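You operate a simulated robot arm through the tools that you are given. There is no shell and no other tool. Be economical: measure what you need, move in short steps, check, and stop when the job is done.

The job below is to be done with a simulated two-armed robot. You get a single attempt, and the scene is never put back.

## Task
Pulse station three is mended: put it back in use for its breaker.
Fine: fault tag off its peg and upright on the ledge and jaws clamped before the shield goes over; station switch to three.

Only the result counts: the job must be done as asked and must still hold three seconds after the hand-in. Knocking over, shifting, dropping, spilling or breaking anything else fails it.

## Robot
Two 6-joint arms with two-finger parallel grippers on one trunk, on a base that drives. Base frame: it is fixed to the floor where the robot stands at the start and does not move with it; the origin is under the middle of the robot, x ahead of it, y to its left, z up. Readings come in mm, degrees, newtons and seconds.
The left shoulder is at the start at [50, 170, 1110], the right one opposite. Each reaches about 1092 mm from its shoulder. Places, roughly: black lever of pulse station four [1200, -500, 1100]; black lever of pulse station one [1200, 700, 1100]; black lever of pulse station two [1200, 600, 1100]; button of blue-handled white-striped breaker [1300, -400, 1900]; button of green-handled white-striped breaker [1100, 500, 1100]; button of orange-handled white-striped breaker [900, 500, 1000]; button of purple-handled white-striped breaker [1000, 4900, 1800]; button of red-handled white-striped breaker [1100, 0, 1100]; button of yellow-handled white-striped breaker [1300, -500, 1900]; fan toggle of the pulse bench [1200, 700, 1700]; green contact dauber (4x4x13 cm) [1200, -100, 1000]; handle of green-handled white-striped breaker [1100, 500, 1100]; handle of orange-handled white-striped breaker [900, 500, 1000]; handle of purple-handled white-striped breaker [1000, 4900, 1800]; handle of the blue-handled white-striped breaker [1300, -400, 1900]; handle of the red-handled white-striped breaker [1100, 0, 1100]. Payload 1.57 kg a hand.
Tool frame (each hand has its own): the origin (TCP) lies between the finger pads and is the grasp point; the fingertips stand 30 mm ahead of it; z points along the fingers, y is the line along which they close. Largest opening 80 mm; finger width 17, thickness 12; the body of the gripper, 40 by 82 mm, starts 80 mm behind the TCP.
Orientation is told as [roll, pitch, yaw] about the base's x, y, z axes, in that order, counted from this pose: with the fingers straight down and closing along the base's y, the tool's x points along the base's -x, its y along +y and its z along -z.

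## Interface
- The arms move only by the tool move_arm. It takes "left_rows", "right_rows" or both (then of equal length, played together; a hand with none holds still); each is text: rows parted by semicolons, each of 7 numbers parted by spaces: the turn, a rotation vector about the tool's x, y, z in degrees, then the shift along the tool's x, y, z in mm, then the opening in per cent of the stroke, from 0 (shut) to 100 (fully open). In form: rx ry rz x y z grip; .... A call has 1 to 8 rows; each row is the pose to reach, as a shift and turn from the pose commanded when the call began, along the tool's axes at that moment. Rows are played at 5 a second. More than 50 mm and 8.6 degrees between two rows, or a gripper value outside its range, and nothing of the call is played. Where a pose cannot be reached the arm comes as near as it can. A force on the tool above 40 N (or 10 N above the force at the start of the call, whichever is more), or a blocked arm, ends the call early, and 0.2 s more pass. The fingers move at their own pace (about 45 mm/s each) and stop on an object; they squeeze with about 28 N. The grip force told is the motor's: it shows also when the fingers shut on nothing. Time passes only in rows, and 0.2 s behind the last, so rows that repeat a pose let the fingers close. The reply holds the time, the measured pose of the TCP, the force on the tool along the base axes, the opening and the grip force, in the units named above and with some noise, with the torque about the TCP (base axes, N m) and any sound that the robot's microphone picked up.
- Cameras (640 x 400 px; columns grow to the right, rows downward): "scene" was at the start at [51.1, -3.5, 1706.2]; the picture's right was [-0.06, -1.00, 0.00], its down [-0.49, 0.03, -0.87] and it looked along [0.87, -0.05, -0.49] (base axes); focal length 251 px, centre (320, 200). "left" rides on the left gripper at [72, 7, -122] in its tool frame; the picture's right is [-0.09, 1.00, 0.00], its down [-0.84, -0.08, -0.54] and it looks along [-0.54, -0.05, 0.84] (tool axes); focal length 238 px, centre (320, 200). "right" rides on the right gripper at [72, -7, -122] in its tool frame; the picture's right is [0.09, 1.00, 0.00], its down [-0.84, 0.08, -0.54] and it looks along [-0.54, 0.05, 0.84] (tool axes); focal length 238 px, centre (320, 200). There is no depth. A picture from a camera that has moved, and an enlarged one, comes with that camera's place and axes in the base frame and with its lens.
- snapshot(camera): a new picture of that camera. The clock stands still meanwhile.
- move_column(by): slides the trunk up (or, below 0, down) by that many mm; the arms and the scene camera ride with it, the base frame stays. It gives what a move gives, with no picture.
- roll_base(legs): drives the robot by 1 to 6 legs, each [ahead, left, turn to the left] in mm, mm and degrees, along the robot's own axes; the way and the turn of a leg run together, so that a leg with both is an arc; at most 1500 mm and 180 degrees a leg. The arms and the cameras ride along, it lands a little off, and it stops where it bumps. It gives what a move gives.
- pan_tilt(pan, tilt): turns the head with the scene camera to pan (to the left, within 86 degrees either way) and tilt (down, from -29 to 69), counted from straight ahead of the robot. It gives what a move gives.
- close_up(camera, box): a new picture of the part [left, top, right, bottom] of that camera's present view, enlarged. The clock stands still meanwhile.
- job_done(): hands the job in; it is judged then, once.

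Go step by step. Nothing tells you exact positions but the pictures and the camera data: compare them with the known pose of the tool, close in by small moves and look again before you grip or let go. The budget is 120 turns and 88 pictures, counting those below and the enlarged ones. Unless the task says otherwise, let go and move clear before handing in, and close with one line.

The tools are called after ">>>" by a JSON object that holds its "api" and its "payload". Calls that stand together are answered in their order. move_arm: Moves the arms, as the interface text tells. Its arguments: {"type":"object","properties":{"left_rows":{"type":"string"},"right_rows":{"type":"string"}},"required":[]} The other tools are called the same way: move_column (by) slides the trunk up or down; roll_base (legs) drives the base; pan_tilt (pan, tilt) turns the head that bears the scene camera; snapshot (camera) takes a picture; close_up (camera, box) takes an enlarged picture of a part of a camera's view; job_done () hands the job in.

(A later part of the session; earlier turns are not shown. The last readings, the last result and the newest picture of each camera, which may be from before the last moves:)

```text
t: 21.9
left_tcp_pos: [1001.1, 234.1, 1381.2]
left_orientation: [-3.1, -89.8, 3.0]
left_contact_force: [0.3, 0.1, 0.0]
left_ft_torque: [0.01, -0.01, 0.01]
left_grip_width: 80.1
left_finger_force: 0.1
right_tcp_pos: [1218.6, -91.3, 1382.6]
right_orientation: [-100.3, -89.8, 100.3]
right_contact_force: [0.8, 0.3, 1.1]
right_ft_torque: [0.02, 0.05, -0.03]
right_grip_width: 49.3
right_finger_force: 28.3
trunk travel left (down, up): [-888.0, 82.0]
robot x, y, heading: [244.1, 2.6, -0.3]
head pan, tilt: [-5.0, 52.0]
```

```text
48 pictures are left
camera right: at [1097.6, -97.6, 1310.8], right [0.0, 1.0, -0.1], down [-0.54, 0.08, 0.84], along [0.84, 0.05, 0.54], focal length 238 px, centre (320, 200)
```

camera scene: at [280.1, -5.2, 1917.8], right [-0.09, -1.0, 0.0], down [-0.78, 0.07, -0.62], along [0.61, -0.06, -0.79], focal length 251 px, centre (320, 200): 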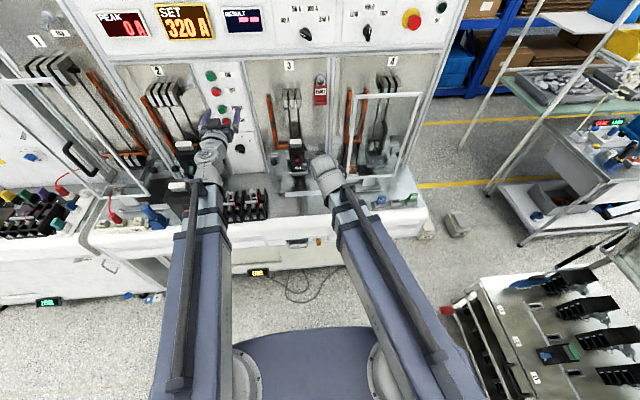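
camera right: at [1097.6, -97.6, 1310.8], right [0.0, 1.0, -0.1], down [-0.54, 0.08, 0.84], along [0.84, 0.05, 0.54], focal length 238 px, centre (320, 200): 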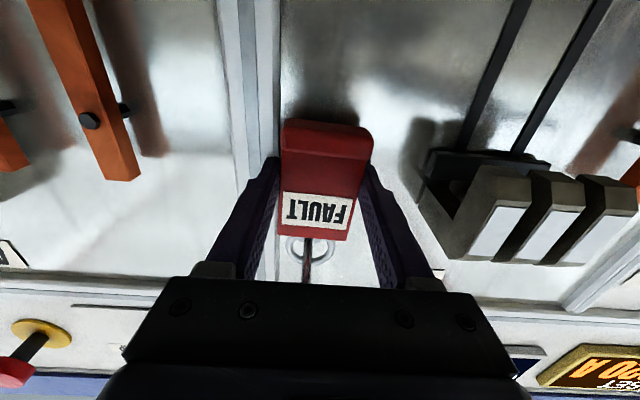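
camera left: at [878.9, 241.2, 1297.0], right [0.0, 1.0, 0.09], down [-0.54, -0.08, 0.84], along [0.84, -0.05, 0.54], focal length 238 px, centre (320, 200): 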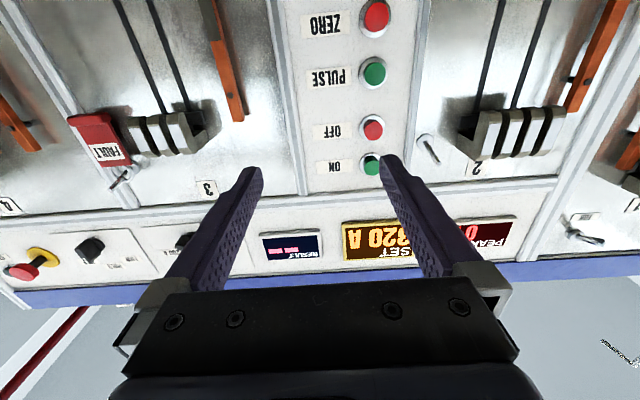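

Gripped at 49 mm. I'll lift the ring slightly off the peg and draw straight out along it.

>>> {"api": "move_arm", "payload": {"right_rows": "0 0 0 -4 0 0 15;0 0 0 -7 0 -2 15;0 0 0 -9 0 -14 15;0 0 0 -11 0 -26 15;0 0 0 -12 0 -38 15;0 0 0 -14 0 -50 15;0 0 0 -16 0 -65 15;0 0 0 -16 0 -85 15"}}

>>> {"api": "snapshot", "payload": {"camera": "right"}}

```text
t: 23.7
left_tcp_pos: [999.7, 233.3, 1383.2]
left_orientation: [-2.0, -89.9, 1.9]
left_contact_force: [0.4, -0.7, -0.3]
left_ft_torque: [0.02, -0.01, 0.0]
left_grip_width: 80.0
left_finger_force: 0.1
right_tcp_pos: [1131.3, -90.7, 1383.7]
right_orientation: [-151.4, -89.7, 151.4]
right_contact_force: [0.4, -0.4, 0.8]
right_ft_torque: [0.0, 0.02, 0.02]
right_grip_width: 49.0
right_finger_force: 27.6
right hand out of reach, approached as far as the arm can: row 1, 2, 3, 4, 5, 6, 7, 8
trunk travel left (down, up): [-888.0, 82.0]
robot x, y, heading: [243.8, -1.0, -0.2]
head pan, tilt: [-5.0, 52.0]
```

```text
47 pictures are left
camera right: at [1011.1, -96.9, 1311.3], right [0.0, 1.0, -0.1], down [-0.55, 0.08, 0.83], along [0.84, 0.05, 0.54], focal length 238 px, centre (320, 200)
```

right: 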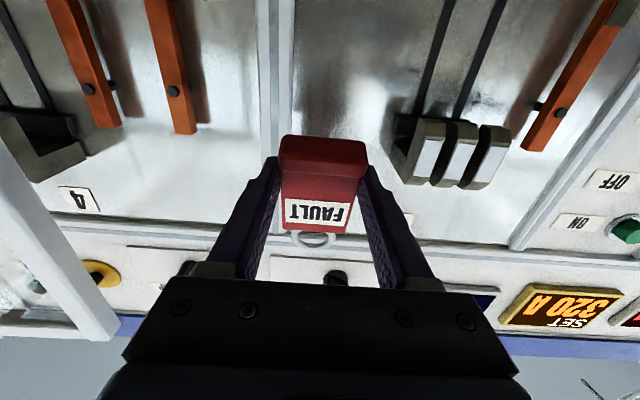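

The tag is off. The arms behave like SCARA arms: wrist height is locked to the trunk (shoulder +110) and only pitch changes the tool height. So the 1.8 m cabinet top is out of reach and the ledge must be lower. The wide white strip along the bench front is a candidate, so I'll look down at it with the left hand camera.

>>> {"api": "move_arm", "payload": {"left_rows": "0 8 0 0 0 -19 100;0 16 0 0 0 -38 100;0 24 0 0 0 -57 100;0 32 0 0 0 -76 100;0 40 0 0 0 -95 100;0 48 0 0 0 -114 100;0 56 0 0 0 -133 100;0 64 0 0 0 -150 100"}}

>>> {"api": "snapshot", "payload": {"camera": "left"}}

```text
t: 25.5
left_tcp_pos: [857.1, 232.8, 1184.7]
left_orientation: [0.0, -25.8, 0.0]
left_contact_force: [-0.2, 0.3, 0.8]
left_ft_torque: [0.01, 0.02, 0.0]
left_grip_width: 80.1
left_finger_force: 0.1
left hand out of reach, approached as far as the arm can: row 1, 2, 3, 4, 5, 6, 7, 8
right_tcp_pos: [1134.0, -91.2, 1383.7]
right_orientation: [-143.6, -89.6, 143.6]
right_contact_force: [0.6, 0.0, -0.5]
right_ft_torque: [0.02, 0.0, -0.01]
right_grip_width: 49.0
right_finger_force: 27.9
trunk travel left (down, up): [-888.0, 82.0]
robot x, y, heading: [243.9, 1.9, -0.3]
head pan, tilt: [-5.0, 52.0]
```

```text
46 pictures are left
camera left: at [738.5, 239.6, 1262.5], right [0.09, 1.0, 0.04], down [0.52, -0.08, 0.85], along [0.85, -0.05, -0.52], focal length 238 px, centre (320, 200)
```

left: 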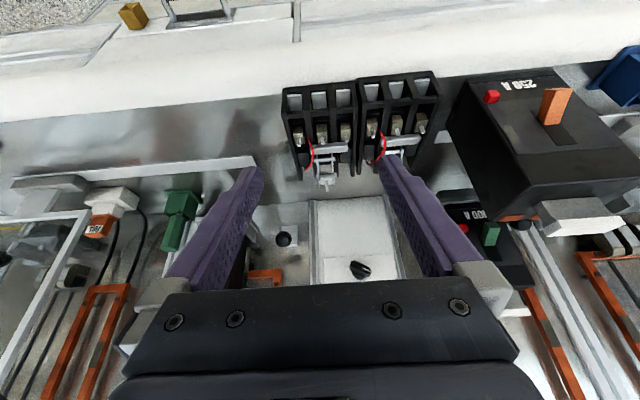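

>>> {"api": "close_up", "payload": {"camera": "left", "box": [0, 0, 290, 181]}}

>>> {"api": "close_up", "payload": {"camera": "left", "box": [220, 60, 460, 210]}}

```text
2.21 times, centred on (145, 90) of left
camera zoom: at [738.5, 239.6, 1262.5], right [0.09, 1.0, 0.04], down [0.52, -0.08, 0.85], along [0.85, -0.05, -0.52], focal length 526 px, centre (706, 442)
```

zoom: 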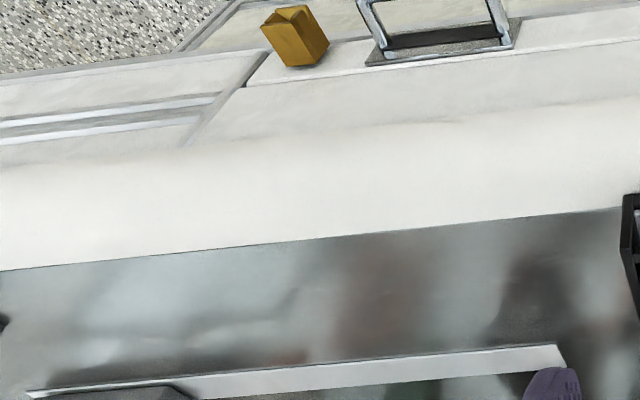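

```text
2.67 times, centred on (340, 135) of left
camera zoom: at [738.5, 239.6, 1262.5], right [0.09, 1.0, 0.04], down [0.52, -0.08, 0.85], along [0.85, -0.05, -0.52], focal length 636 px, centre (267, 373)
```

zoom: 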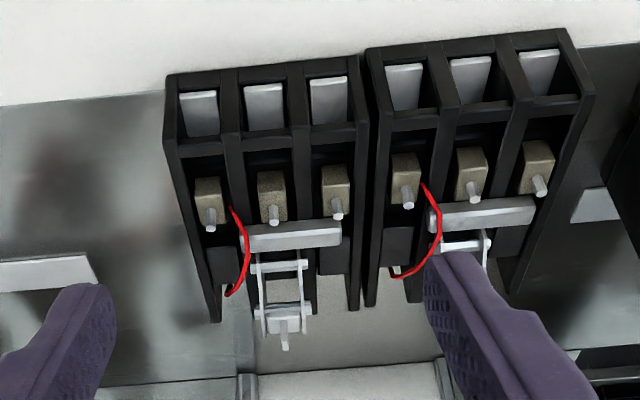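

The white front strip (x≈930–1013, worktop z≈905) is the only free narrow surface in reach, so I take it as the ledge. I'll level the left hand again and draw the right hand, still holding the tag upright, back over the strip.

>>> {"api": "move_arm", "payload": {"left_rows": "0 -8 0 0 0 0 100;0 -16 0 0 0 0 100;0 -24 0 0 0 0 100;0 -32 0 0 0 0 100;0 -40 0 0 0 0 100;0 -48 0 0 0 0 100;0 -56 0 0 0 0 100;0 -64 0 0 0 0 100", "right_rows": "0 0 0 0 3 -18 15;0 0 0 0 6 -36 15;0 0 0 0 9 -54 15;0 0 0 0 12 -72 15;0 0 0 0 15 -90 15;0 0 0 0 18 -108 15;0 0 0 0 20 -126 15;0 0 0 0 20 -140 15"}}

>>> {"api": "move_column", "payload": {"by": -340}}

>>> {"api": "snapshot", "payload": {"camera": "right"}}

>>> {"api": "snapshot", "payload": {"camera": "scene"}}

```text
t: 27.3
left_tcp_pos: [915.5, 247.1, 1381.5]
left_orientation: [8.9, -89.5, -8.9]
left_contact_force: [0.4, -0.9, 1.2]
left_ft_torque: [0.01, 0.0, -0.03]
left_grip_width: 79.8
left_finger_force: 0.1
left hand out of reach, approached as far as the arm can: row 1, 2, 3, 4, 5, 6, 7, 8
right_tcp_pos: [992.0, -70.1, 1383.0]
right_orientation: [-127.6, -89.6, 127.6]
right_contact_force: [-0.2, 0.1, 0.0]
right_ft_torque: [0.01, 0.03, 0.04]
right_grip_width: 48.8
right_finger_force: 28.2
trunk travel left (down, up): [-888.0, 82.0]
robot x, y, heading: [245.3, 0.2, -0.3]
head pan, tilt: [-5.0, 52.0]
```

```text
t: 30.7
left_tcp_pos: [914.7, 245.8, 1041.6]
left_orientation: [-0.1, -89.6, -0.2]
left_contact_force: [-1.1, 0.3, 0.3]
left_ft_torque: [0.01, 0.02, 0.01]
left_grip_width: 79.9
left_finger_force: 0.1
right_tcp_pos: [992.4, -70.0, 1043.9]
right_orientation: [-126.8, -89.8, 126.8]
right_contact_force: [-0.2, 0.0, -0.4]
right_ft_torque: [0.01, 0.01, -0.01]
right_grip_width: 49.1
right_finger_force: 27.9
trunk travel left (down, up): [-548.0, 422.0]
robot x, y, heading: [243.3, -0.1, -0.0]
head pan, tilt: [-5.0, 52.0]
```

```text
43 pictures are left
camera right: at [872.1, -76.1, 971.0], right [0.0, 1.0, -0.1], down [-0.54, 0.08, 0.84], along [0.84, 0.05, 0.54], focal length 238 px, centre (320, 200)
```

right: 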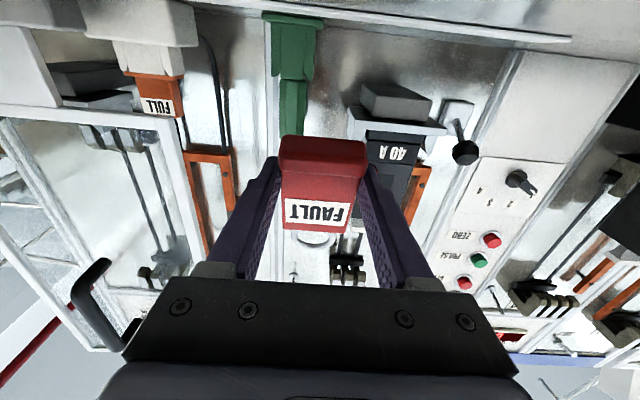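

```text
42 pictures are left
camera scene: at [279.6, -5.2, 1495.8], right [-0.09, -1.0, 0.0], down [-0.78, 0.07, -0.62], along [0.61, -0.06, -0.79], focal length 251 px, centre (320, 200)
```

scene: 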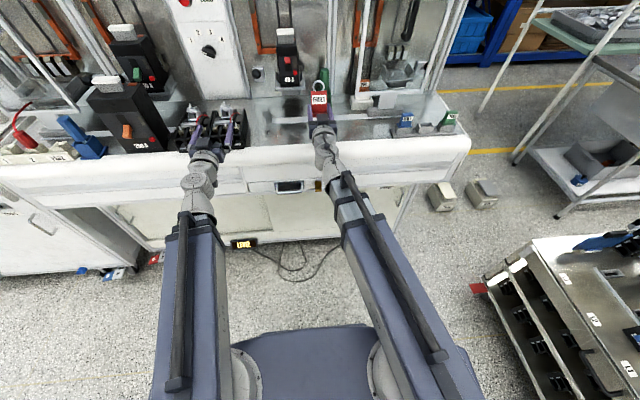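

>>> {"api": "close_up", "payload": {"camera": "scene", "box": [240, 60, 480, 210]}}

>>> {"api": "close_up", "payload": {"camera": "scene", "box": [0, 80, 260, 242]}}

```text
2.67 times, centred on (360, 135) of scene
camera zoom: at [279.6, -5.2, 1495.8], right [-0.09, -1.0, 0.0], down [-0.78, 0.07, -0.62], along [0.61, -0.06, -0.79], focal length 670 px, centre (213, 373)
```

zoom: 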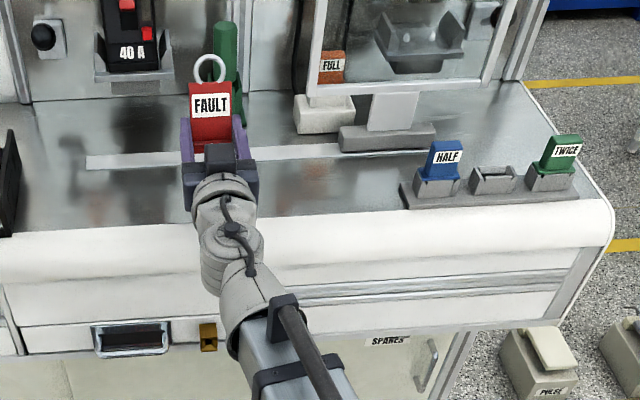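

```text
2.46 times, centred on (130, 161) of scene
camera zoom: at [279.6, -5.2, 1495.8], right [-0.09, -1.0, 0.0], down [-0.78, 0.07, -0.62], along [0.61, -0.06, -0.79], focal length 619 px, centre (788, 296)
```

zoom: 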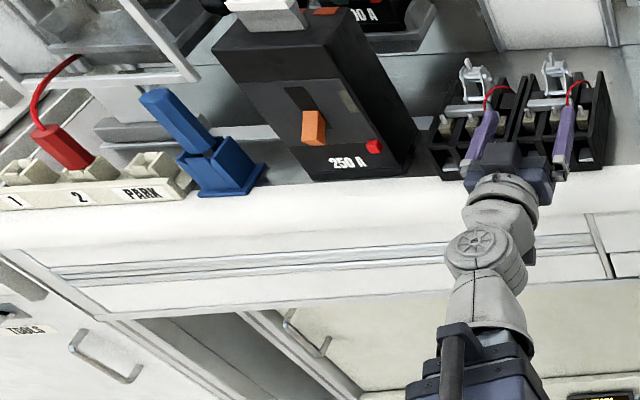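

The white strip spans roughly x 920–1005. I'll bring the tag to x≈970 and lower in steps.

>>> {"api": "move_arm", "payload": {"right_rows": "0 0 0 0 0 -18 15;0 0 0 0 0 -36 15;0 0 0 0 0 -36 15"}}

>>> {"api": "move_column", "payload": {"by": -70}}

>>> {"api": "close_up", "payload": {"camera": "scene", "box": [270, 60, 390, 135]}}

>>> {"api": "snapshot", "payload": {"camera": "right"}}

```text
t: 31.5
left_tcp_pos: [914.5, 247.0, 1041.8]
left_orientation: [-0.6, -89.6, 0.5]
left_contact_force: [0.6, -0.1, -0.1]
left_ft_torque: [-0.01, 0.0, 0.01]
left_grip_width: 79.7
left_finger_force: 0.2
right_tcp_pos: [957.2, -71.0, 1043.3]
right_orientation: [-139.9, -89.6, 139.8]
right_contact_force: [-0.1, 0.6, 0.3]
right_ft_torque: [0.04, 0.0, 0.0]
right_grip_width: 48.7
right_finger_force: 27.5
trunk travel left (down, up): [-548.0, 422.0]
robot x, y, heading: [242.4, 0.5, -0.3]
head pan, tilt: [-5.0, 52.0]
```

```text
t: 31.9
left_tcp_pos: [915.5, 246.7, 1033.7]
left_orientation: [-4.0, -89.9, 3.7]
left_contact_force: [-6.9, -3.5, 20.1]
left_ft_torque: [0.19, -0.57, 0.75]
left_grip_width: 80.1
left_finger_force: 0.2
right_tcp_pos: [955.7, -71.2, 1035.8]
right_orientation: [-158.1, -89.6, 158.0]
right_contact_force: [-0.9, 0.8, -0.4]
right_ft_torque: [0.0, 0.01, 0.01]
right_grip_width: 48.9
right_finger_force: 27.7
trunk travel left (down, up): [-538.0, 432.0]
robot x, y, heading: [244.9, 0.5, -0.3]
head pan, tilt: [-5.0, 52.0]
stopped: the force on the tool passed its limit at 218 N (the readings are from after the stop); the commanded pose is now the measured one
```

```text
5.33 times, centred on (330, 98) of scene
camera zoom: at [277.4, -6.2, 1486.3], right [-0.09, -1.0, 0.0], down [-0.78, 0.07, -0.62], along [0.61, -0.05, -0.79], focal length 1341 px, centre (267, 747)
```

zoom: 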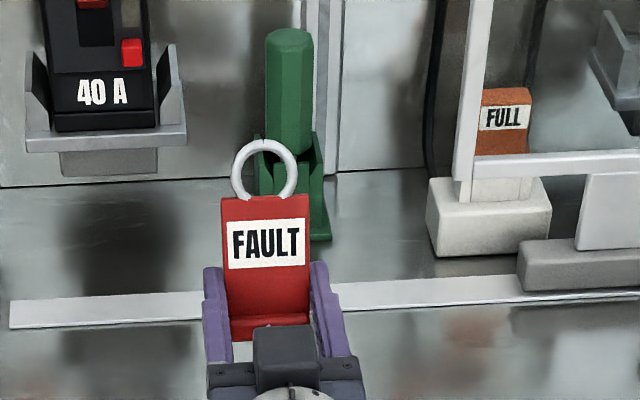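

```text
38 pictures are left
camera right: at [835.6, -76.3, 962.6], right [0.0, 1.0, -0.09], down [-0.55, 0.08, 0.83], along [0.84, 0.05, 0.54], focal length 238 px, centre (320, 200)
```

right: 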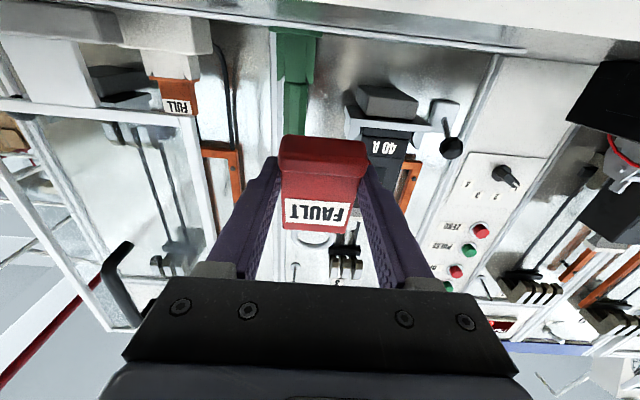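

The left fingertips touched the fuse carcasses. I'll raise at once and check them.

>>> {"api": "move_column", "payload": {"by": 25}}

>>> {"api": "close_up", "payload": {"camera": "scene", "box": [140, 80, 280, 170]}}

>>> {"api": "snapshot", "payload": {"camera": "left"}}

```text
t: 32.6
left_tcp_pos: [918.5, 247.8, 1056.0]
left_orientation: [-8.9, -89.7, 8.8]
left_contact_force: [-0.2, 0.6, -0.6]
left_ft_torque: [0.0, 0.0, -0.03]
left_grip_width: 79.9
left_finger_force: 0.0
right_tcp_pos: [957.4, -69.5, 1058.6]
right_orientation: [-142.6, -89.7, 142.6]
right_contact_force: [0.0, 0.0, -0.3]
right_ft_torque: [-0.05, -0.04, 0.0]
right_grip_width: 48.9
right_finger_force: 28.2
trunk travel left (down, up): [-563.0, 407.0]
robot x, y, heading: [245.9, -1.5, -0.2]
head pan, tilt: [-5.0, 52.0]
```

```text
4.44 times, centred on (210, 125) of scene
camera zoom: at [279.9, -5.1, 1510.9], right [-0.09, -1.0, 0.0], down [-0.78, 0.07, -0.62], along [0.61, -0.06, -0.79], focal length 1117 px, centre (809, 533)
```

zoom: 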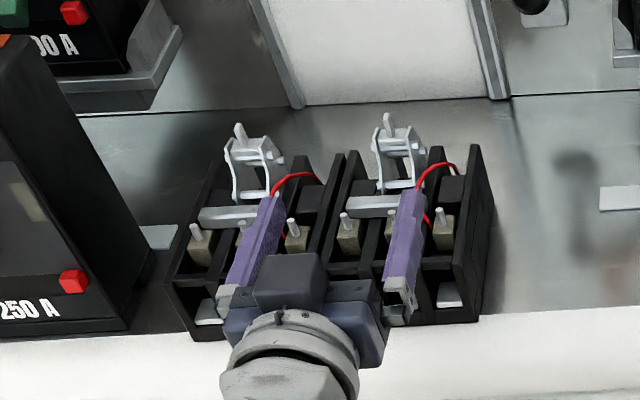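

```text
36 pictures are left
camera left: at [795.3, 253.7, 984.9], right [0.0, 1.0, 0.09], down [-0.54, -0.08, 0.84], along [0.84, -0.05, 0.54], focal length 238 px, centre (320, 200)
```

left: 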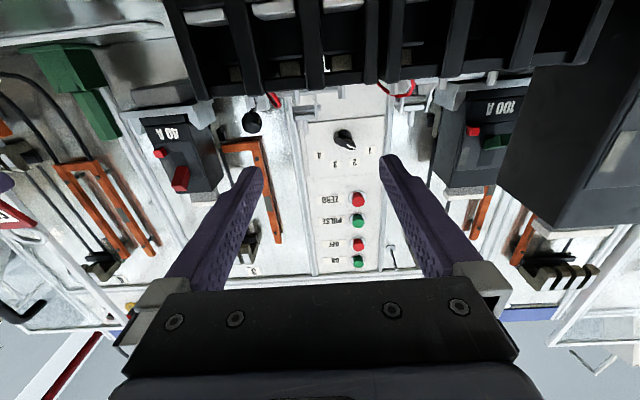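

The carcasses look undisturbed. Re-measuring, the bench top is nearer z≈940 and the white strip lies about x 885–970. I'll back the base 100 mm so the left hand clears the bench, then re-place the tag hand.

>>> {"api": "roll_base", "payload": {"legs": [[-100, 0, 0]]}}

>>> {"api": "move_arm", "payload": {"right_rows": "0 0 0 0 0 20 15;0 0 0 0 0 40 15;0 0 0 0 0 60 15;0 0 0 0 0 60 15"}}

>>> {"api": "move_column", "payload": {"by": -50}}

>>> {"api": "snapshot", "payload": {"camera": "right"}}

>>> {"api": "close_up", "payload": {"camera": "scene", "box": [250, 20, 410, 120]}}

```text
t: 33.8
left_tcp_pos: [815.1, 246.3, 1057.3]
left_orientation: [-12.3, -89.8, 12.1]
left_contact_force: [0.3, 0.7, -0.3]
left_ft_torque: [0.05, 0.03, 0.01]
left_grip_width: 80.0
left_finger_force: 0.1
right_tcp_pos: [854.6, -70.5, 1059.8]
right_orientation: [-147.8, -89.6, 147.6]
right_contact_force: [-0.4, -0.4, 0.0]
right_ft_torque: [-0.01, 0.03, 0.01]
right_grip_width: 48.9
right_finger_force: 27.9
trunk travel left (down, up): [-563.0, 407.0]
robot x, y, heading: [144.1, 3.1, -0.4]
head pan, tilt: [-5.0, 52.0]
```

```text
t: 34.8
left_tcp_pos: [815.0, 245.2, 1056.4]
left_orientation: [-9.7, -89.7, 9.5]
left_contact_force: [1.0, -0.4, 0.2]
left_ft_torque: [0.02, -0.02, 0.0]
left_grip_width: 80.0
left_finger_force: 0.1
right_tcp_pos: [917.9, -71.0, 1059.0]
right_orientation: [-152.2, -89.7, 152.2]
right_contact_force: [-0.3, 0.3, -0.5]
right_ft_torque: [0.0, 0.01, -0.03]
right_grip_width: 48.7
right_finger_force: 28.0
trunk travel left (down, up): [-563.0, 407.0]
robot x, y, heading: [142.9, -2.3, -0.6]
head pan, tilt: [-5.0, 52.0]
```

```text
t: 35.7
left_tcp_pos: [815.4, 245.7, 1007.3]
left_orientation: [-9.3, -89.7, 9.0]
left_contact_force: [0.3, 0.1, 0.0]
left_ft_torque: [-0.02, 0.03, -0.03]
left_grip_width: 79.7
left_finger_force: 0.0
right_tcp_pos: [917.5, -70.6, 1010.2]
right_orientation: [-152.3, -89.6, 152.2]
right_contact_force: [0.4, 0.1, -0.6]
right_ft_torque: [0.02, -0.01, 0.0]
right_grip_width: 48.7
right_finger_force: 27.7
trunk travel left (down, up): [-513.0, 457.0]
robot x, y, heading: [141.6, 0.6, -0.3]
head pan, tilt: [-5.0, 52.0]
```

```text
35 pictures are left
camera right: at [797.2, -76.3, 936.6], right [0.0, 1.0, -0.1], down [-0.55, 0.08, 0.83], along [0.84, 0.05, 0.54], focal length 238 px, centre (320, 200)
```

right: 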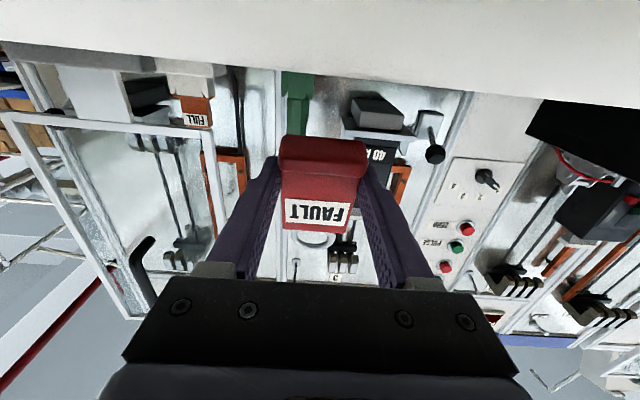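

```text
4.00 times, centred on (330, 70) of scene
camera zoom: at [178.2, -4.8, 1461.0], right [-0.09, -1.0, 0.0], down [-0.78, 0.07, -0.62], along [0.61, -0.06, -0.79], focal length 1005 px, centre (280, 720)
```

zoom: 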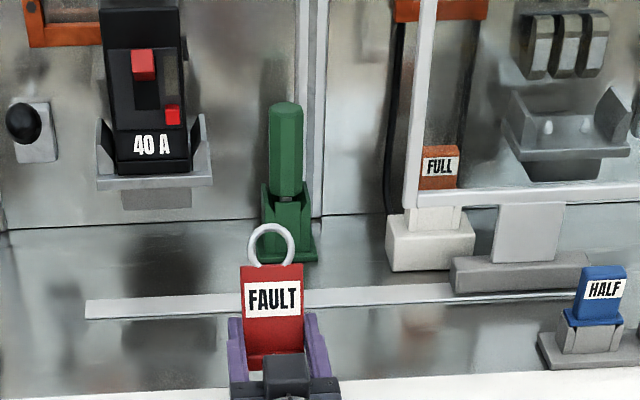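

The strip's top comes out near z≈944 and the tag foot is now about 27 mm above it, at x≈932. I'll lower 18 mm, then in small steps.

>>> {"api": "move_column", "payload": {"by": -18}}

>>> {"api": "move_column", "payload": {"by": -4}}

>>> {"api": "close_up", "payload": {"camera": "scene", "box": [270, 40, 390, 115]}}

```text
t: 36.3
left_tcp_pos: [816.4, 246.8, 988.9]
left_orientation: [-9.3, -89.7, 9.1]
left_contact_force: [0.7, -0.3, -0.7]
left_ft_torque: [0.02, 0.02, 0.02]
left_grip_width: 80.0
left_finger_force: 0.0
right_tcp_pos: [917.8, -69.6, 991.0]
right_orientation: [-152.1, -89.5, 152.0]
right_contact_force: [-0.7, 0.0, 0.2]
right_ft_torque: [0.01, 0.02, 0.0]
right_grip_width: 48.7
right_finger_force: 27.5
trunk travel left (down, up): [-495.0, 475.0]
robot x, y, heading: [144.0, -2.0, -0.3]
head pan, tilt: [-5.0, 52.0]
```

```text
t: 36.9
left_tcp_pos: [816.3, 246.3, 985.2]
left_orientation: [-9.4, -89.7, 9.1]
left_contact_force: [0.4, -0.4, 0.5]
left_ft_torque: [-0.01, -0.04, 0.01]
left_grip_width: 79.9
left_finger_force: 0.0
right_tcp_pos: [917.5, -69.6, 987.9]
right_orientation: [-151.9, -89.6, 151.9]
right_contact_force: [-0.1, 0.6, -0.1]
right_ft_torque: [-0.03, 0.03, -0.04]
right_grip_width: 49.0
right_finger_force: 28.1
trunk travel left (down, up): [-491.0, 479.0]
robot x, y, heading: [142.0, -0.8, -0.3]
head pan, tilt: [-5.0, 52.0]
```

```text
5.33 times, centred on (330, 78) of scene
camera zoom: at [178.2, -4.8, 1438.9], right [-0.09, -1.0, 0.0], down [-0.78, 0.07, -0.62], along [0.61, -0.06, -0.79], focal length 1341 px, centre (267, 853)
```

zoom: 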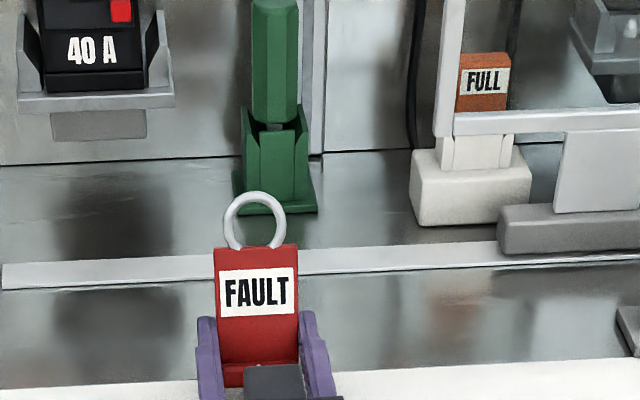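

>>> {"api": "move_column", "payload": {"by": -3}}

>>> {"api": "move_column", "payload": {"by": -3}}

>>> {"api": "move_column", "payload": {"by": -3}}

```text
t: 37.4
left_tcp_pos: [815.8, 246.4, 981.7]
left_orientation: [-9.3, -89.7, 9.0]
left_contact_force: [-0.5, -0.4, -0.4]
left_ft_torque: [0.0, -0.03, 0.01]
left_grip_width: 79.8
left_finger_force: 0.1
right_tcp_pos: [918.8, -69.9, 984.1]
right_orientation: [-152.0, -89.6, 151.9]
right_contact_force: [0.1, 0.0, -1.5]
right_ft_torque: [-0.02, 0.02, -0.01]
right_grip_width: 48.8
right_finger_force: 28.1
trunk travel left (down, up): [-488.0, 482.0]
robot x, y, heading: [143.5, -1.1, -0.2]
head pan, tilt: [-5.0, 52.0]
```

```text
t: 37.9
left_tcp_pos: [815.9, 246.6, 978.4]
left_orientation: [-9.6, -89.7, 9.5]
left_contact_force: [0.9, -0.3, 0.6]
left_ft_torque: [0.04, 0.01, 0.02]
left_grip_width: 80.3
left_finger_force: 0.1
right_tcp_pos: [917.1, -70.2, 981.7]
right_orientation: [-151.8, -89.6, 151.8]
right_contact_force: [-0.2, -1.2, -0.2]
right_ft_torque: [-0.02, 0.01, -0.02]
right_grip_width: 49.0
right_finger_force: 27.7
trunk travel left (down, up): [-485.0, 485.0]
robot x, y, heading: [141.5, -2.8, -0.1]
head pan, tilt: [-5.0, 52.0]
```

```text
t: 38.4
left_tcp_pos: [815.0, 246.1, 976.0]
left_orientation: [-10.8, -89.7, 10.5]
left_contact_force: [-0.1, 0.4, -1.9]
left_ft_torque: [-0.02, 0.0, 0.01]
left_grip_width: 80.0
left_finger_force: 0.0
right_tcp_pos: [917.6, -69.1, 978.9]
right_orientation: [-152.8, -89.6, 152.7]
right_contact_force: [1.9, -0.1, 8.0]
right_ft_torque: [0.15, -0.19, 0.01]
right_grip_width: 49.0
right_finger_force: 28.4
trunk travel left (down, up): [-482.0, 488.0]
robot x, y, heading: [142.5, 0.4, -0.2]
head pan, tilt: [-5.0, 52.0]
```

The foot has touched down (8 N, contact ahead of the TCP). I'll open gently and check.

>>> {"api": "move_arm", "payload": {"right_rows": "0 0 0 0 0 0 64;0 0 0 0 0 0 70;0 0 0 0 0 0 80;0 0 0 0 0 0 90"}}

>>> {"api": "snapshot", "payload": {"camera": "right"}}

>>> {"api": "close_up", "payload": {"camera": "scene", "box": [270, 40, 390, 115]}}

```text
t: 39.4
left_tcp_pos: [816.9, 245.6, 976.1]
left_orientation: [-10.0, -89.7, 9.7]
left_contact_force: [-0.1, 0.2, 0.4]
left_ft_torque: [0.02, 0.0, 0.0]
left_grip_width: 79.7
left_finger_force: 0.1
right_tcp_pos: [917.8, -69.7, 978.3]
right_orientation: [-151.7, -89.6, 151.6]
right_contact_force: [0.6, -0.2, 0.2]
right_ft_torque: [-0.01, -0.02, -0.01]
right_grip_width: 72.1
right_finger_force: 0.1
trunk travel left (down, up): [-482.0, 488.0]
robot x, y, heading: [138.2, -0.3, -0.2]
head pan, tilt: [-5.0, 52.0]
```

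```text
32 pictures are left
camera right: at [797.3, -76.3, 905.5], right [0.0, 1.0, -0.1], down [-0.55, 0.08, 0.83], along [0.84, 0.05, 0.54], focal length 238 px, centre (320, 200)
```

right: 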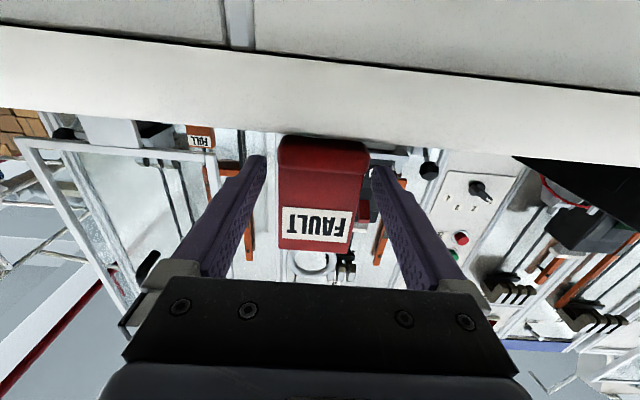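

```text
5.33 times, centred on (330, 78) of scene
camera zoom: at [178.2, -4.7, 1429.9], right [-0.09, -1.0, 0.0], down [-0.78, 0.07, -0.62], along [0.61, -0.06, -0.79], focal length 1341 px, centre (267, 853)
```

zoom: 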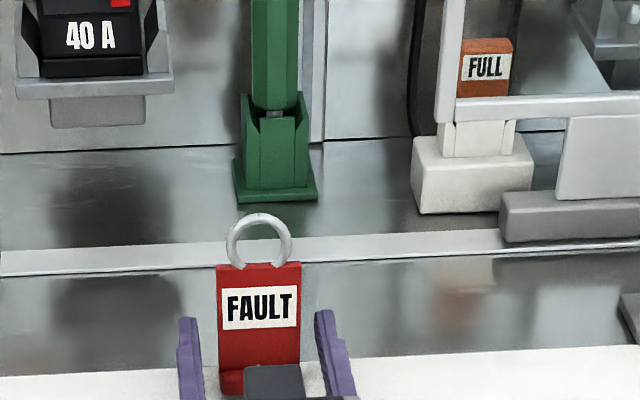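

The tag stands free. I'll back the hand straight out and view it.

>>> {"api": "move_arm", "payload": {"right_rows": "0 0 0 0 0 -15 92;0 0 0 0 0 -30 92;0 0 0 0 0 -50 92;0 0 0 0 0 -80 92"}}

>>> {"api": "close_up", "payload": {"camera": "scene", "box": [270, 40, 390, 115]}}

```text
t: 40.4
left_tcp_pos: [815.8, 247.1, 976.3]
left_orientation: [-9.8, -89.7, 9.6]
left_contact_force: [0.3, -0.3, 0.3]
left_ft_torque: [0.01, 0.01, -0.02]
left_grip_width: 80.3
left_finger_force: 0.1
right_tcp_pos: [836.7, -67.4, 978.2]
right_orientation: [-155.5, -89.5, 155.2]
right_contact_force: [0.2, 0.9, 0.0]
right_ft_torque: [0.0, 0.02, 0.01]
right_grip_width: 73.7
right_finger_force: 0.1
trunk travel left (down, up): [-482.0, 488.0]
robot x, y, heading: [142.9, 1.5, -0.2]
head pan, tilt: [-5.0, 52.0]
```

```text
5.33 times, centred on (330, 78) of scene
camera zoom: at [178.1, -4.8, 1430.0], right [-0.09, -1.0, 0.0], down [-0.78, 0.07, -0.62], along [0.61, -0.06, -0.79], focal length 1341 px, centre (267, 853)
```

zoom: 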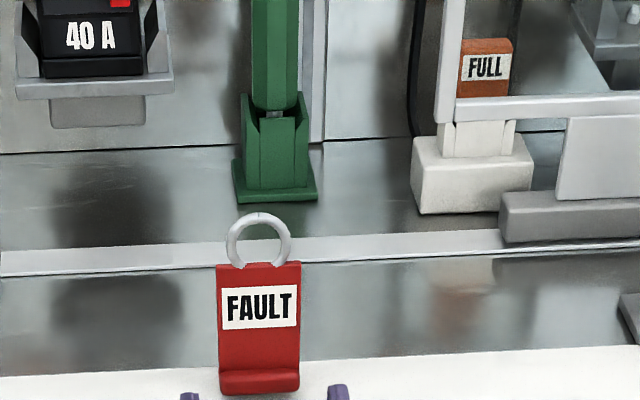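

The tag stands upright on the white strip. Next is the lever: its ball is at about (1185, 134, 1077), above its pivot (unclamped). I'll raise the trunk, drive back in, and bring the left hand with closed fingers above the ball.

>>> {"api": "move_column", "payload": {"by": 347}}

>>> {"api": "roll_base", "payload": {"legs": [[100, 0, 0]]}}

>>> {"api": "move_arm", "payload": {"left_rows": "0 7.5 0 0 -14 28 0;0 15 0 0 -28 56 0;0 22.5 0 0 -42 84 0;0 30 0 0 -56 112 0;0 37.5 0 0 -70 140 0;0 45 0 0 -84 168 0;0 52.5 0 0 -98 196 0;0 60 0 0 -112 224 0"}}

>>> {"api": "snapshot", "payload": {"camera": "left"}}

```text
t: 43.8
left_tcp_pos: [816.6, 245.7, 1323.2]
left_orientation: [-10.1, -89.7, 9.8]
left_contact_force: [-0.2, -0.3, 1.3]
left_ft_torque: [0.02, 0.04, 0.01]
left_grip_width: 80.1
left_finger_force: 0.0
right_tcp_pos: [837.6, -67.0, 1326.3]
right_orientation: [-155.0, -89.4, 154.9]
right_contact_force: [0.5, -0.2, -0.1]
right_ft_torque: [-0.01, -0.03, -0.05]
right_grip_width: 73.4
right_finger_force: 0.0
trunk travel left (down, up): [-829.0, 141.0]
robot x, y, heading: [144.2, -2.1, -0.2]
head pan, tilt: [-5.0, 52.0]
```

```text
t: 45.0
left_tcp_pos: [917.3, 244.9, 1322.4]
left_orientation: [-7.3, -89.6, 7.0]
left_contact_force: [0.4, 0.9, 0.3]
left_ft_torque: [-0.01, -0.03, 0.01]
left_grip_width: 79.8
left_finger_force: 0.1
right_tcp_pos: [939.2, -69.0, 1324.6]
right_orientation: [-151.2, -89.6, 151.1]
right_contact_force: [0.0, -0.2, 0.5]
right_ft_torque: [-0.02, -0.03, 0.03]
right_grip_width: 73.5
right_finger_force: 0.0
trunk travel left (down, up): [-829.0, 141.0]
robot x, y, heading: [244.0, -1.3, -0.1]
head pan, tilt: [-5.0, 52.0]
```

```text
t: 46.8
left_tcp_pos: [1136.0, 122.4, 1131.6]
left_orientation: [0.1, -29.6, -0.2]
left_contact_force: [0.1, 0.2, 0.0]
left_ft_torque: [-0.01, 0.02, -0.02]
left_grip_width: 0.4
left_finger_force: 21.2
left hand out of reach, approached as far as the arm can: row 1, 2, 3, 4, 5, 6, 7, 8
right_tcp_pos: [940.0, -66.5, 1325.3]
right_orientation: [-152.0, -89.6, 152.0]
right_contact_force: [0.2, -0.9, -0.1]
right_ft_torque: [0.02, 0.0, -0.02]
right_grip_width: 73.6
right_finger_force: 0.2
trunk travel left (down, up): [-829.0, 141.0]
robot x, y, heading: [243.8, -1.4, -0.3]
head pan, tilt: [-5.0, 52.0]
```

```text
29 pictures are left
camera left: at [1014.2, 129.1, 1201.8], right [0.08, 1.0, 0.04], down [0.46, -0.08, 0.88], along [0.88, -0.05, -0.46], focal length 238 px, centre (320, 200)
```

left: 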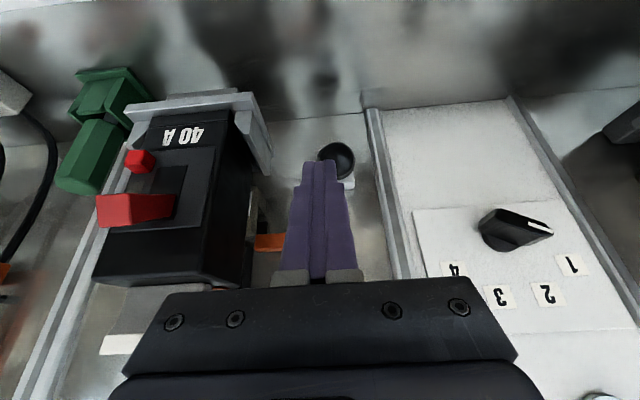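

The ball is 35 mm further ahead and 13 mm to the left. I'll move over it.

>>> {"api": "move_arm", "payload": {"left_rows": "0 0 0 -15 7 9 0;0 0 0 -30 13 17 0;0 0 0 -30 13 17 0"}}

>>> {"api": "snapshot", "payload": {"camera": "left"}}

```text
t: 47.5
left_tcp_pos: [1172.9, 140.1, 1133.6]
left_orientation: [-0.1, -29.6, -0.2]
left_contact_force: [-0.6, -0.1, -0.5]
left_ft_torque: [0.0, 0.02, -0.02]
left_grip_width: 0.1
left_finger_force: 21.4
right_tcp_pos: [939.0, -68.1, 1325.0]
right_orientation: [-155.4, -89.5, 155.3]
right_contact_force: [0.0, 0.4, 0.1]
right_ft_torque: [0.02, -0.02, 0.0]
right_grip_width: 73.6
right_finger_force: 0.0
trunk travel left (down, up): [-829.0, 141.0]
robot x, y, heading: [244.1, -1.2, -0.2]
head pan, tilt: [-5.0, 52.0]
```

```text
28 pictures are left
camera left: at [1050.6, 147.7, 1202.5], right [0.08, 1.0, 0.04], down [0.46, -0.08, 0.89], along [0.88, -0.05, -0.46], focal length 238 px, centre (320, 200)
```

left: 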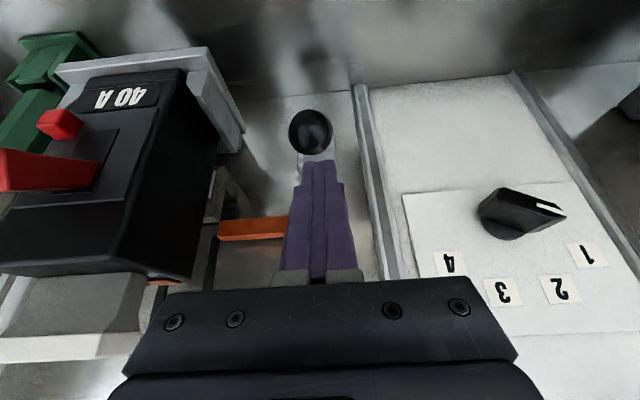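

I'm slightly far; I'll shift 10 mm back and 4 mm right, then press down by trunk.

>>> {"api": "move_arm", "payload": {"left_rows": "0 0 0 8.7 -4 -5 0;0 0 0 8.7 -4 -5 0"}}

>>> {"api": "move_column", "payload": {"by": -25}}

>>> {"api": "snapshot", "payload": {"camera": "left"}}

```text
t: 48.1
left_tcp_pos: [1164.9, 138.7, 1132.7]
left_orientation: [-0.1, -29.7, -0.3]
left_contact_force: [0.3, -0.4, 0.2]
left_ft_torque: [-0.01, 0.01, 0.0]
left_grip_width: 0.1
left_finger_force: 21.6
right_tcp_pos: [937.9, -68.2, 1325.8]
right_orientation: [-154.2, -89.5, 154.1]
right_contact_force: [0.4, 1.0, -0.2]
right_ft_torque: [-0.01, 0.01, 0.0]
right_grip_width: 73.4
right_finger_force: 0.1
trunk travel left (down, up): [-829.0, 141.0]
robot x, y, heading: [245.8, 0.3, -0.3]
head pan, tilt: [-5.0, 52.0]
```

```text
t: 48.9
left_tcp_pos: [1159.6, 137.8, 1111.0]
left_orientation: [0.0, -29.7, -0.2]
left_contact_force: [-22.9, 0.4, 14.4]
left_ft_torque: [-0.05, 0.42, 0.0]
left_grip_width: 0.1
left_finger_force: 21.1
right_tcp_pos: [934.5, -67.9, 1303.9]
right_orientation: [-163.1, -89.5, 163.1]
right_contact_force: [0.1, -0.8, -0.5]
right_ft_torque: [0.02, 0.02, -0.01]
right_grip_width: 73.7
right_finger_force: 0.0
trunk travel left (down, up): [-804.0, 166.0]
robot x, y, heading: [244.3, 3.5, -0.4]
head pan, tilt: [-5.0, 52.0]
```

```text
27 pictures are left
camera left: at [1036.5, 145.2, 1180.4], right [0.08, 1.0, 0.04], down [0.46, -0.08, 0.89], along [0.88, -0.05, -0.46], focal length 238 px, centre (320, 200)
```

left: 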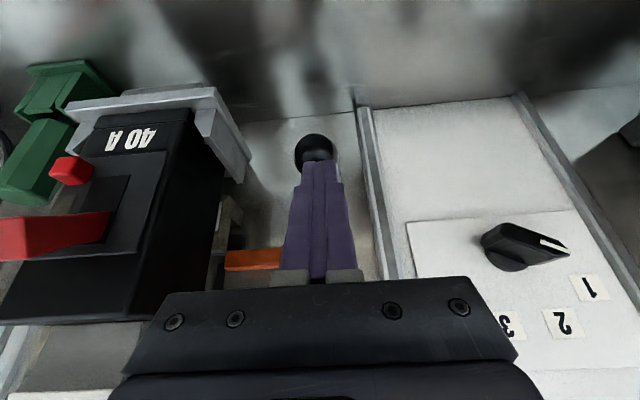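

The end face only presses the ball toward the panel; a grip on the ball following its arc is better. I'll rise, open to straddle it, and descend around it.

>>> {"api": "move_column", "payload": {"by": 22}}

>>> {"api": "move_arm", "payload": {"left_rows": "0 0 0 0 0 0 40;0 0 0 -8 -2 5 62;0 0 0 -14 -2 8 62;0 0 0 -14 -2 8 62"}}

>>> {"api": "move_column", "payload": {"by": -28}}

>>> {"api": "snapshot", "payload": {"camera": "left"}}

```text
t: 49.5
left_tcp_pos: [1165.8, 138.4, 1129.9]
left_orientation: [-0.2, -29.7, -0.3]
left_contact_force: [0.5, 0.2, -0.8]
left_ft_torque: [0.0, 0.0, 0.04]
left_grip_width: 0.0
left_finger_force: 21.5
right_tcp_pos: [937.3, -68.9, 1322.8]
right_orientation: [-156.1, -89.5, 156.0]
right_contact_force: [-0.7, 0.2, 0.4]
right_ft_torque: [-0.01, -0.01, -0.04]
right_grip_width: 73.6
right_finger_force: 0.1
trunk travel left (down, up): [-826.0, 144.0]
robot x, y, heading: [242.5, -2.2, -0.3]
head pan, tilt: [-5.0, 52.0]
```

```text
t: 50.5
left_tcp_pos: [1181.8, 136.5, 1130.4]
left_orientation: [-0.1, -29.7, -0.2]
left_contact_force: [-0.8, 0.3, -0.5]
left_ft_torque: [0.01, -0.01, 0.01]
left_grip_width: 49.8
left_finger_force: 0.1
right_tcp_pos: [940.0, -67.4, 1322.3]
right_orientation: [-155.1, -89.5, 155.1]
right_contact_force: [0.3, -1.3, -0.2]
right_ft_torque: [-0.02, 0.05, 0.04]
right_grip_width: 73.4
right_finger_force: 0.1
trunk travel left (down, up): [-826.0, 144.0]
robot x, y, heading: [243.7, -0.9, -0.3]
head pan, tilt: [-5.0, 52.0]
```

```text
t: 51.3
left_tcp_pos: [1180.5, 136.2, 1102.6]
left_orientation: [-0.1, -29.7, -0.2]
left_contact_force: [-0.4, 0.1, 0.5]
left_ft_torque: [-0.03, 0.01, 0.02]
left_grip_width: 49.7
left_finger_force: 0.1
right_tcp_pos: [938.8, -68.7, 1294.7]
right_orientation: [-155.6, -89.5, 155.5]
right_contact_force: [0.5, -0.5, -0.5]
right_ft_torque: [0.0, -0.01, -0.01]
right_grip_width: 73.7
right_finger_force: 0.1
trunk travel left (down, up): [-798.0, 172.0]
robot x, y, heading: [242.2, 1.6, -0.1]
head pan, tilt: [-5.0, 52.0]
```

```text
26 pictures are left
camera left: at [1058.7, 143.4, 1171.7], right [0.08, 1.0, 0.04], down [0.46, -0.08, 0.89], along [0.88, -0.05, -0.46], focal length 238 px, centre (320, 200)
```

left: 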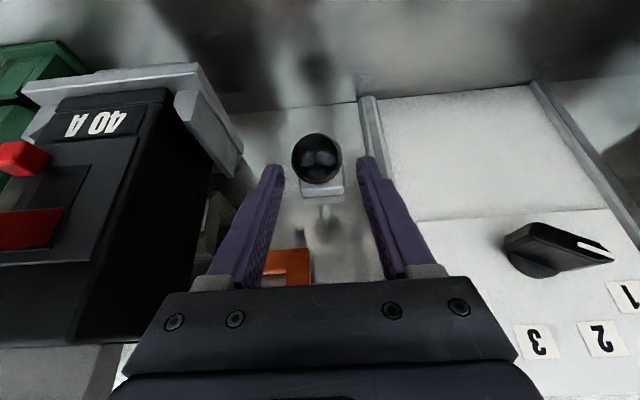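

The ball sits centrally between the fingers at (1184, 136, 1075). I'll lower 24 mm and grip it.

>>> {"api": "move_column", "payload": {"by": -24}}

>>> {"api": "move_arm", "payload": {"left_rows": "0 0 0 -2 0 1 40;0 0 0 -2 0 1 20;0 0 0 -2 0 1 20"}}

>>> {"api": "snapshot", "payload": {"camera": "left"}}

```text
t: 52.0
left_tcp_pos: [1181.7, 137.0, 1077.2]
left_orientation: [-0.2, -29.7, -0.2]
left_contact_force: [0.3, 0.5, 0.6]
left_ft_torque: [-0.01, -0.04, -0.01]
left_grip_width: 49.7
left_finger_force: 0.0
right_tcp_pos: [938.3, -69.7, 1270.0]
right_orientation: [-155.7, -89.5, 155.6]
right_contact_force: [-0.7, 0.2, -0.4]
right_ft_torque: [0.0, -0.03, 0.03]
right_grip_width: 73.5
right_finger_force: 0.1
trunk travel left (down, up): [-774.0, 196.0]
robot x, y, heading: [245.3, -0.3, -0.6]
head pan, tilt: [-5.0, 52.0]
```

```text
t: 52.8
left_tcp_pos: [1183.1, 136.6, 1077.2]
left_orientation: [-0.1, -29.6, -0.2]
left_contact_force: [-2.8, -3.0, -1.2]
left_ft_torque: [0.0, 0.08, -0.02]
left_grip_width: 32.9
left_finger_force: 29.6
right_tcp_pos: [938.1, -69.5, 1269.8]
right_orientation: [-157.0, -89.4, 157.0]
right_contact_force: [-0.6, 0.1, -0.8]
right_ft_torque: [0.01, 0.02, 0.0]
right_grip_width: 73.5
right_finger_force: 0.0
trunk travel left (down, up): [-774.0, 196.0]
robot x, y, heading: [243.1, 1.3, -0.4]
head pan, tilt: [-5.0, 52.0]
```

```text
25 pictures are left
camera left: at [1061.0, 142.1, 1147.6], right [0.08, 1.0, 0.04], down [0.46, -0.08, 0.88], along [0.88, -0.05, -0.46], focal length 238 px, centre (320, 200)
```

left: 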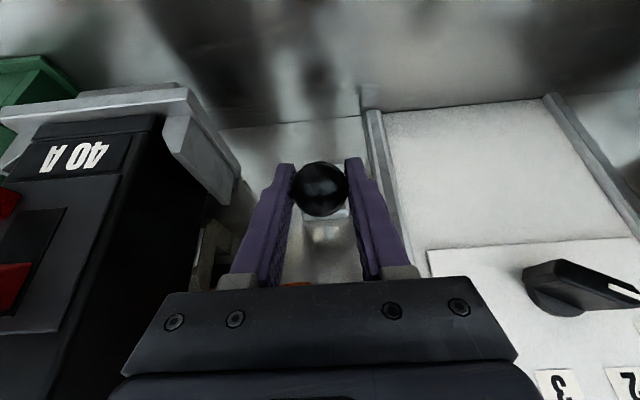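

>>> {"api": "move_column", "payload": {"by": -12}}

>>> {"api": "move_arm", "payload": {"left_rows": "0 0 0 4.3 0 -2.5 20;0 0 0 4.3 0 -2.5 20"}}

>>> {"api": "move_column", "payload": {"by": -12}}

```text
t: 53.4
left_tcp_pos: [1179.7, 136.0, 1067.8]
left_orientation: [0.0, -29.7, -0.2]
left_contact_force: [-10.0, -3.4, 18.7]
left_ft_torque: [-0.03, -0.74, 0.03]
left_grip_width: 32.9
left_finger_force: 41.1
right_tcp_pos: [935.2, -69.6, 1258.8]
right_orientation: [-164.0, -89.4, 163.8]
right_contact_force: [-0.7, -0.2, -0.5]
right_ft_torque: [0.0, -0.01, -0.01]
right_grip_width: 73.3
right_finger_force: 0.1
trunk travel left (down, up): [-762.0, 208.0]
robot x, y, heading: [240.7, 0.5, -0.5]
head pan, tilt: [-5.0, 52.0]
```

```text
t: 54.0
left_tcp_pos: [1180.3, 134.7, 1067.0]
left_orientation: [0.0, -29.8, -0.2]
left_contact_force: [10.9, -2.5, 16.2]
left_ft_torque: [0.01, -1.07, 0.02]
left_grip_width: 32.7
left_finger_force: 40.6
right_tcp_pos: [938.5, -69.3, 1258.8]
right_orientation: [-159.7, -89.4, 159.6]
right_contact_force: [-0.7, 0.1, -0.2]
right_ft_torque: [-0.04, 0.01, -0.02]
right_grip_width: 73.5
right_finger_force: 0.0
trunk travel left (down, up): [-762.0, 208.0]
robot x, y, heading: [242.3, -3.1, -0.5]
head pan, tilt: [-5.0, 52.0]
```

```text
t: 54.6
left_tcp_pos: [1175.4, 135.3, 1054.8]
left_orientation: [0.0, -29.6, -0.2]
left_contact_force: [-1.6, -3.3, 14.0]
left_ft_torque: [0.0, -0.75, -0.04]
left_grip_width: 33.1
left_finger_force: 40.8
right_tcp_pos: [937.6, -68.8, 1245.8]
right_orientation: [-161.6, -89.5, 161.6]
right_contact_force: [0.0, -0.1, -0.2]
right_ft_torque: [-0.01, 0.01, -0.07]
right_grip_width: 73.9
right_finger_force: 0.0
trunk travel left (down, up): [-750.0, 220.0]
robot x, y, heading: [247.1, -0.3, -0.3]
head pan, tilt: [-5.0, 52.0]
```

The lever follows downward with modest force. Continuing.

>>> {"api": "move_column", "payload": {"by": -14}}

>>> {"api": "move_column", "payload": {"by": -14}}

>>> {"api": "snapshot", "payload": {"camera": "left"}}

```text
t: 55.2
left_tcp_pos: [1176.0, 135.9, 1040.9]
left_orientation: [0.0, -29.5, -0.2]
left_contact_force: [-9.2, -3.8, 10.1]
left_ft_torque: [0.05, -0.55, 0.02]
left_grip_width: 32.8
left_finger_force: 40.6
right_tcp_pos: [934.9, -68.5, 1233.1]
right_orientation: [-161.8, -89.4, 161.6]
right_contact_force: [0.2, -0.3, -0.7]
right_ft_torque: [0.01, 0.01, 0.02]
right_grip_width: 73.6
right_finger_force: 0.0
trunk travel left (down, up): [-736.0, 234.0]
robot x, y, heading: [245.4, -2.8, -0.1]
head pan, tilt: [-5.0, 52.0]
```

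```text
t: 55.8
left_tcp_pos: [1176.3, 135.3, 1026.4]
left_orientation: [-0.1, -29.6, -0.2]
left_contact_force: [-6.2, -5.3, 4.6]
left_ft_torque: [0.05, -0.57, 0.0]
left_grip_width: 32.5
left_finger_force: 41.0
right_tcp_pos: [937.6, -70.0, 1218.8]
right_orientation: [-160.2, -89.6, 160.1]
right_contact_force: [0.4, 0.0, 0.8]
right_ft_torque: [-0.02, -0.01, -0.01]
right_grip_width: 73.8
right_finger_force: 0.0
trunk travel left (down, up): [-722.0, 248.0]
robot x, y, heading: [243.4, -0.7, -0.2]
head pan, tilt: [-5.0, 52.0]
```

```text
24 pictures are left
camera left: at [1054.7, 142.1, 1096.2], right [0.08, 1.0, 0.04], down [0.46, -0.08, 0.88], along [0.88, -0.05, -0.47], focal length 238 px, centre (320, 200)
```

left: 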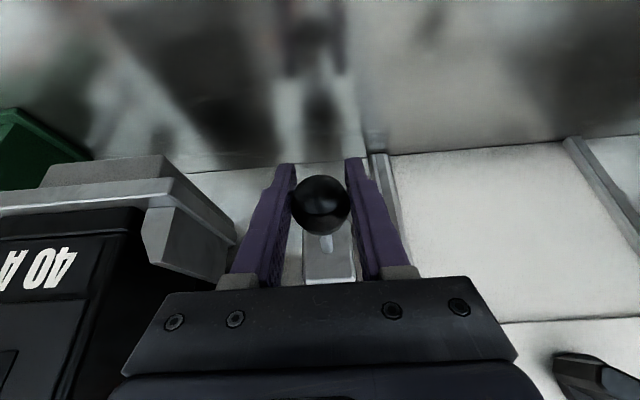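

>>> {"api": "move_column", "payload": {"by": -10}}

>>> {"api": "move_column", "payload": {"by": -8}}

```text
t: 56.4
left_tcp_pos: [1178.7, 134.5, 1015.6]
left_orientation: [0.1, -29.6, -0.2]
left_contact_force: [3.6, -4.0, 9.8]
left_ft_torque: [0.08, -0.64, 0.04]
left_grip_width: 32.5
left_finger_force: 40.8
right_tcp_pos: [938.0, -68.6, 1209.0]
right_orientation: [-159.5, -89.5, 159.3]
right_contact_force: [0.3, 0.2, -0.1]
right_ft_torque: [0.02, 0.01, 0.01]
right_grip_width: 73.8
right_finger_force: 0.0
trunk travel left (down, up): [-712.0, 258.0]
robot x, y, heading: [241.5, -1.8, -0.2]
head pan, tilt: [-5.0, 52.0]
```

```text
t: 57.0
left_tcp_pos: [1180.8, 134.6, 1008.5]
left_orientation: [0.0, -29.8, -0.2]
left_contact_force: [14.3, -3.1, 14.4]
left_ft_torque: [0.09, -0.49, -0.03]
left_grip_width: 32.9
left_finger_force: 41.1
right_tcp_pos: [940.0, -69.4, 1200.3]
right_orientation: [-158.6, -89.5, 158.4]
right_contact_force: [-0.7, -0.6, 0.4]
right_ft_torque: [0.02, -0.01, 0.02]
right_grip_width: 73.6
right_finger_force: 0.1
trunk travel left (down, up): [-704.0, 266.0]
robot x, y, heading: [245.7, 1.0, -0.3]
head pan, tilt: [-5.0, 52.0]
```

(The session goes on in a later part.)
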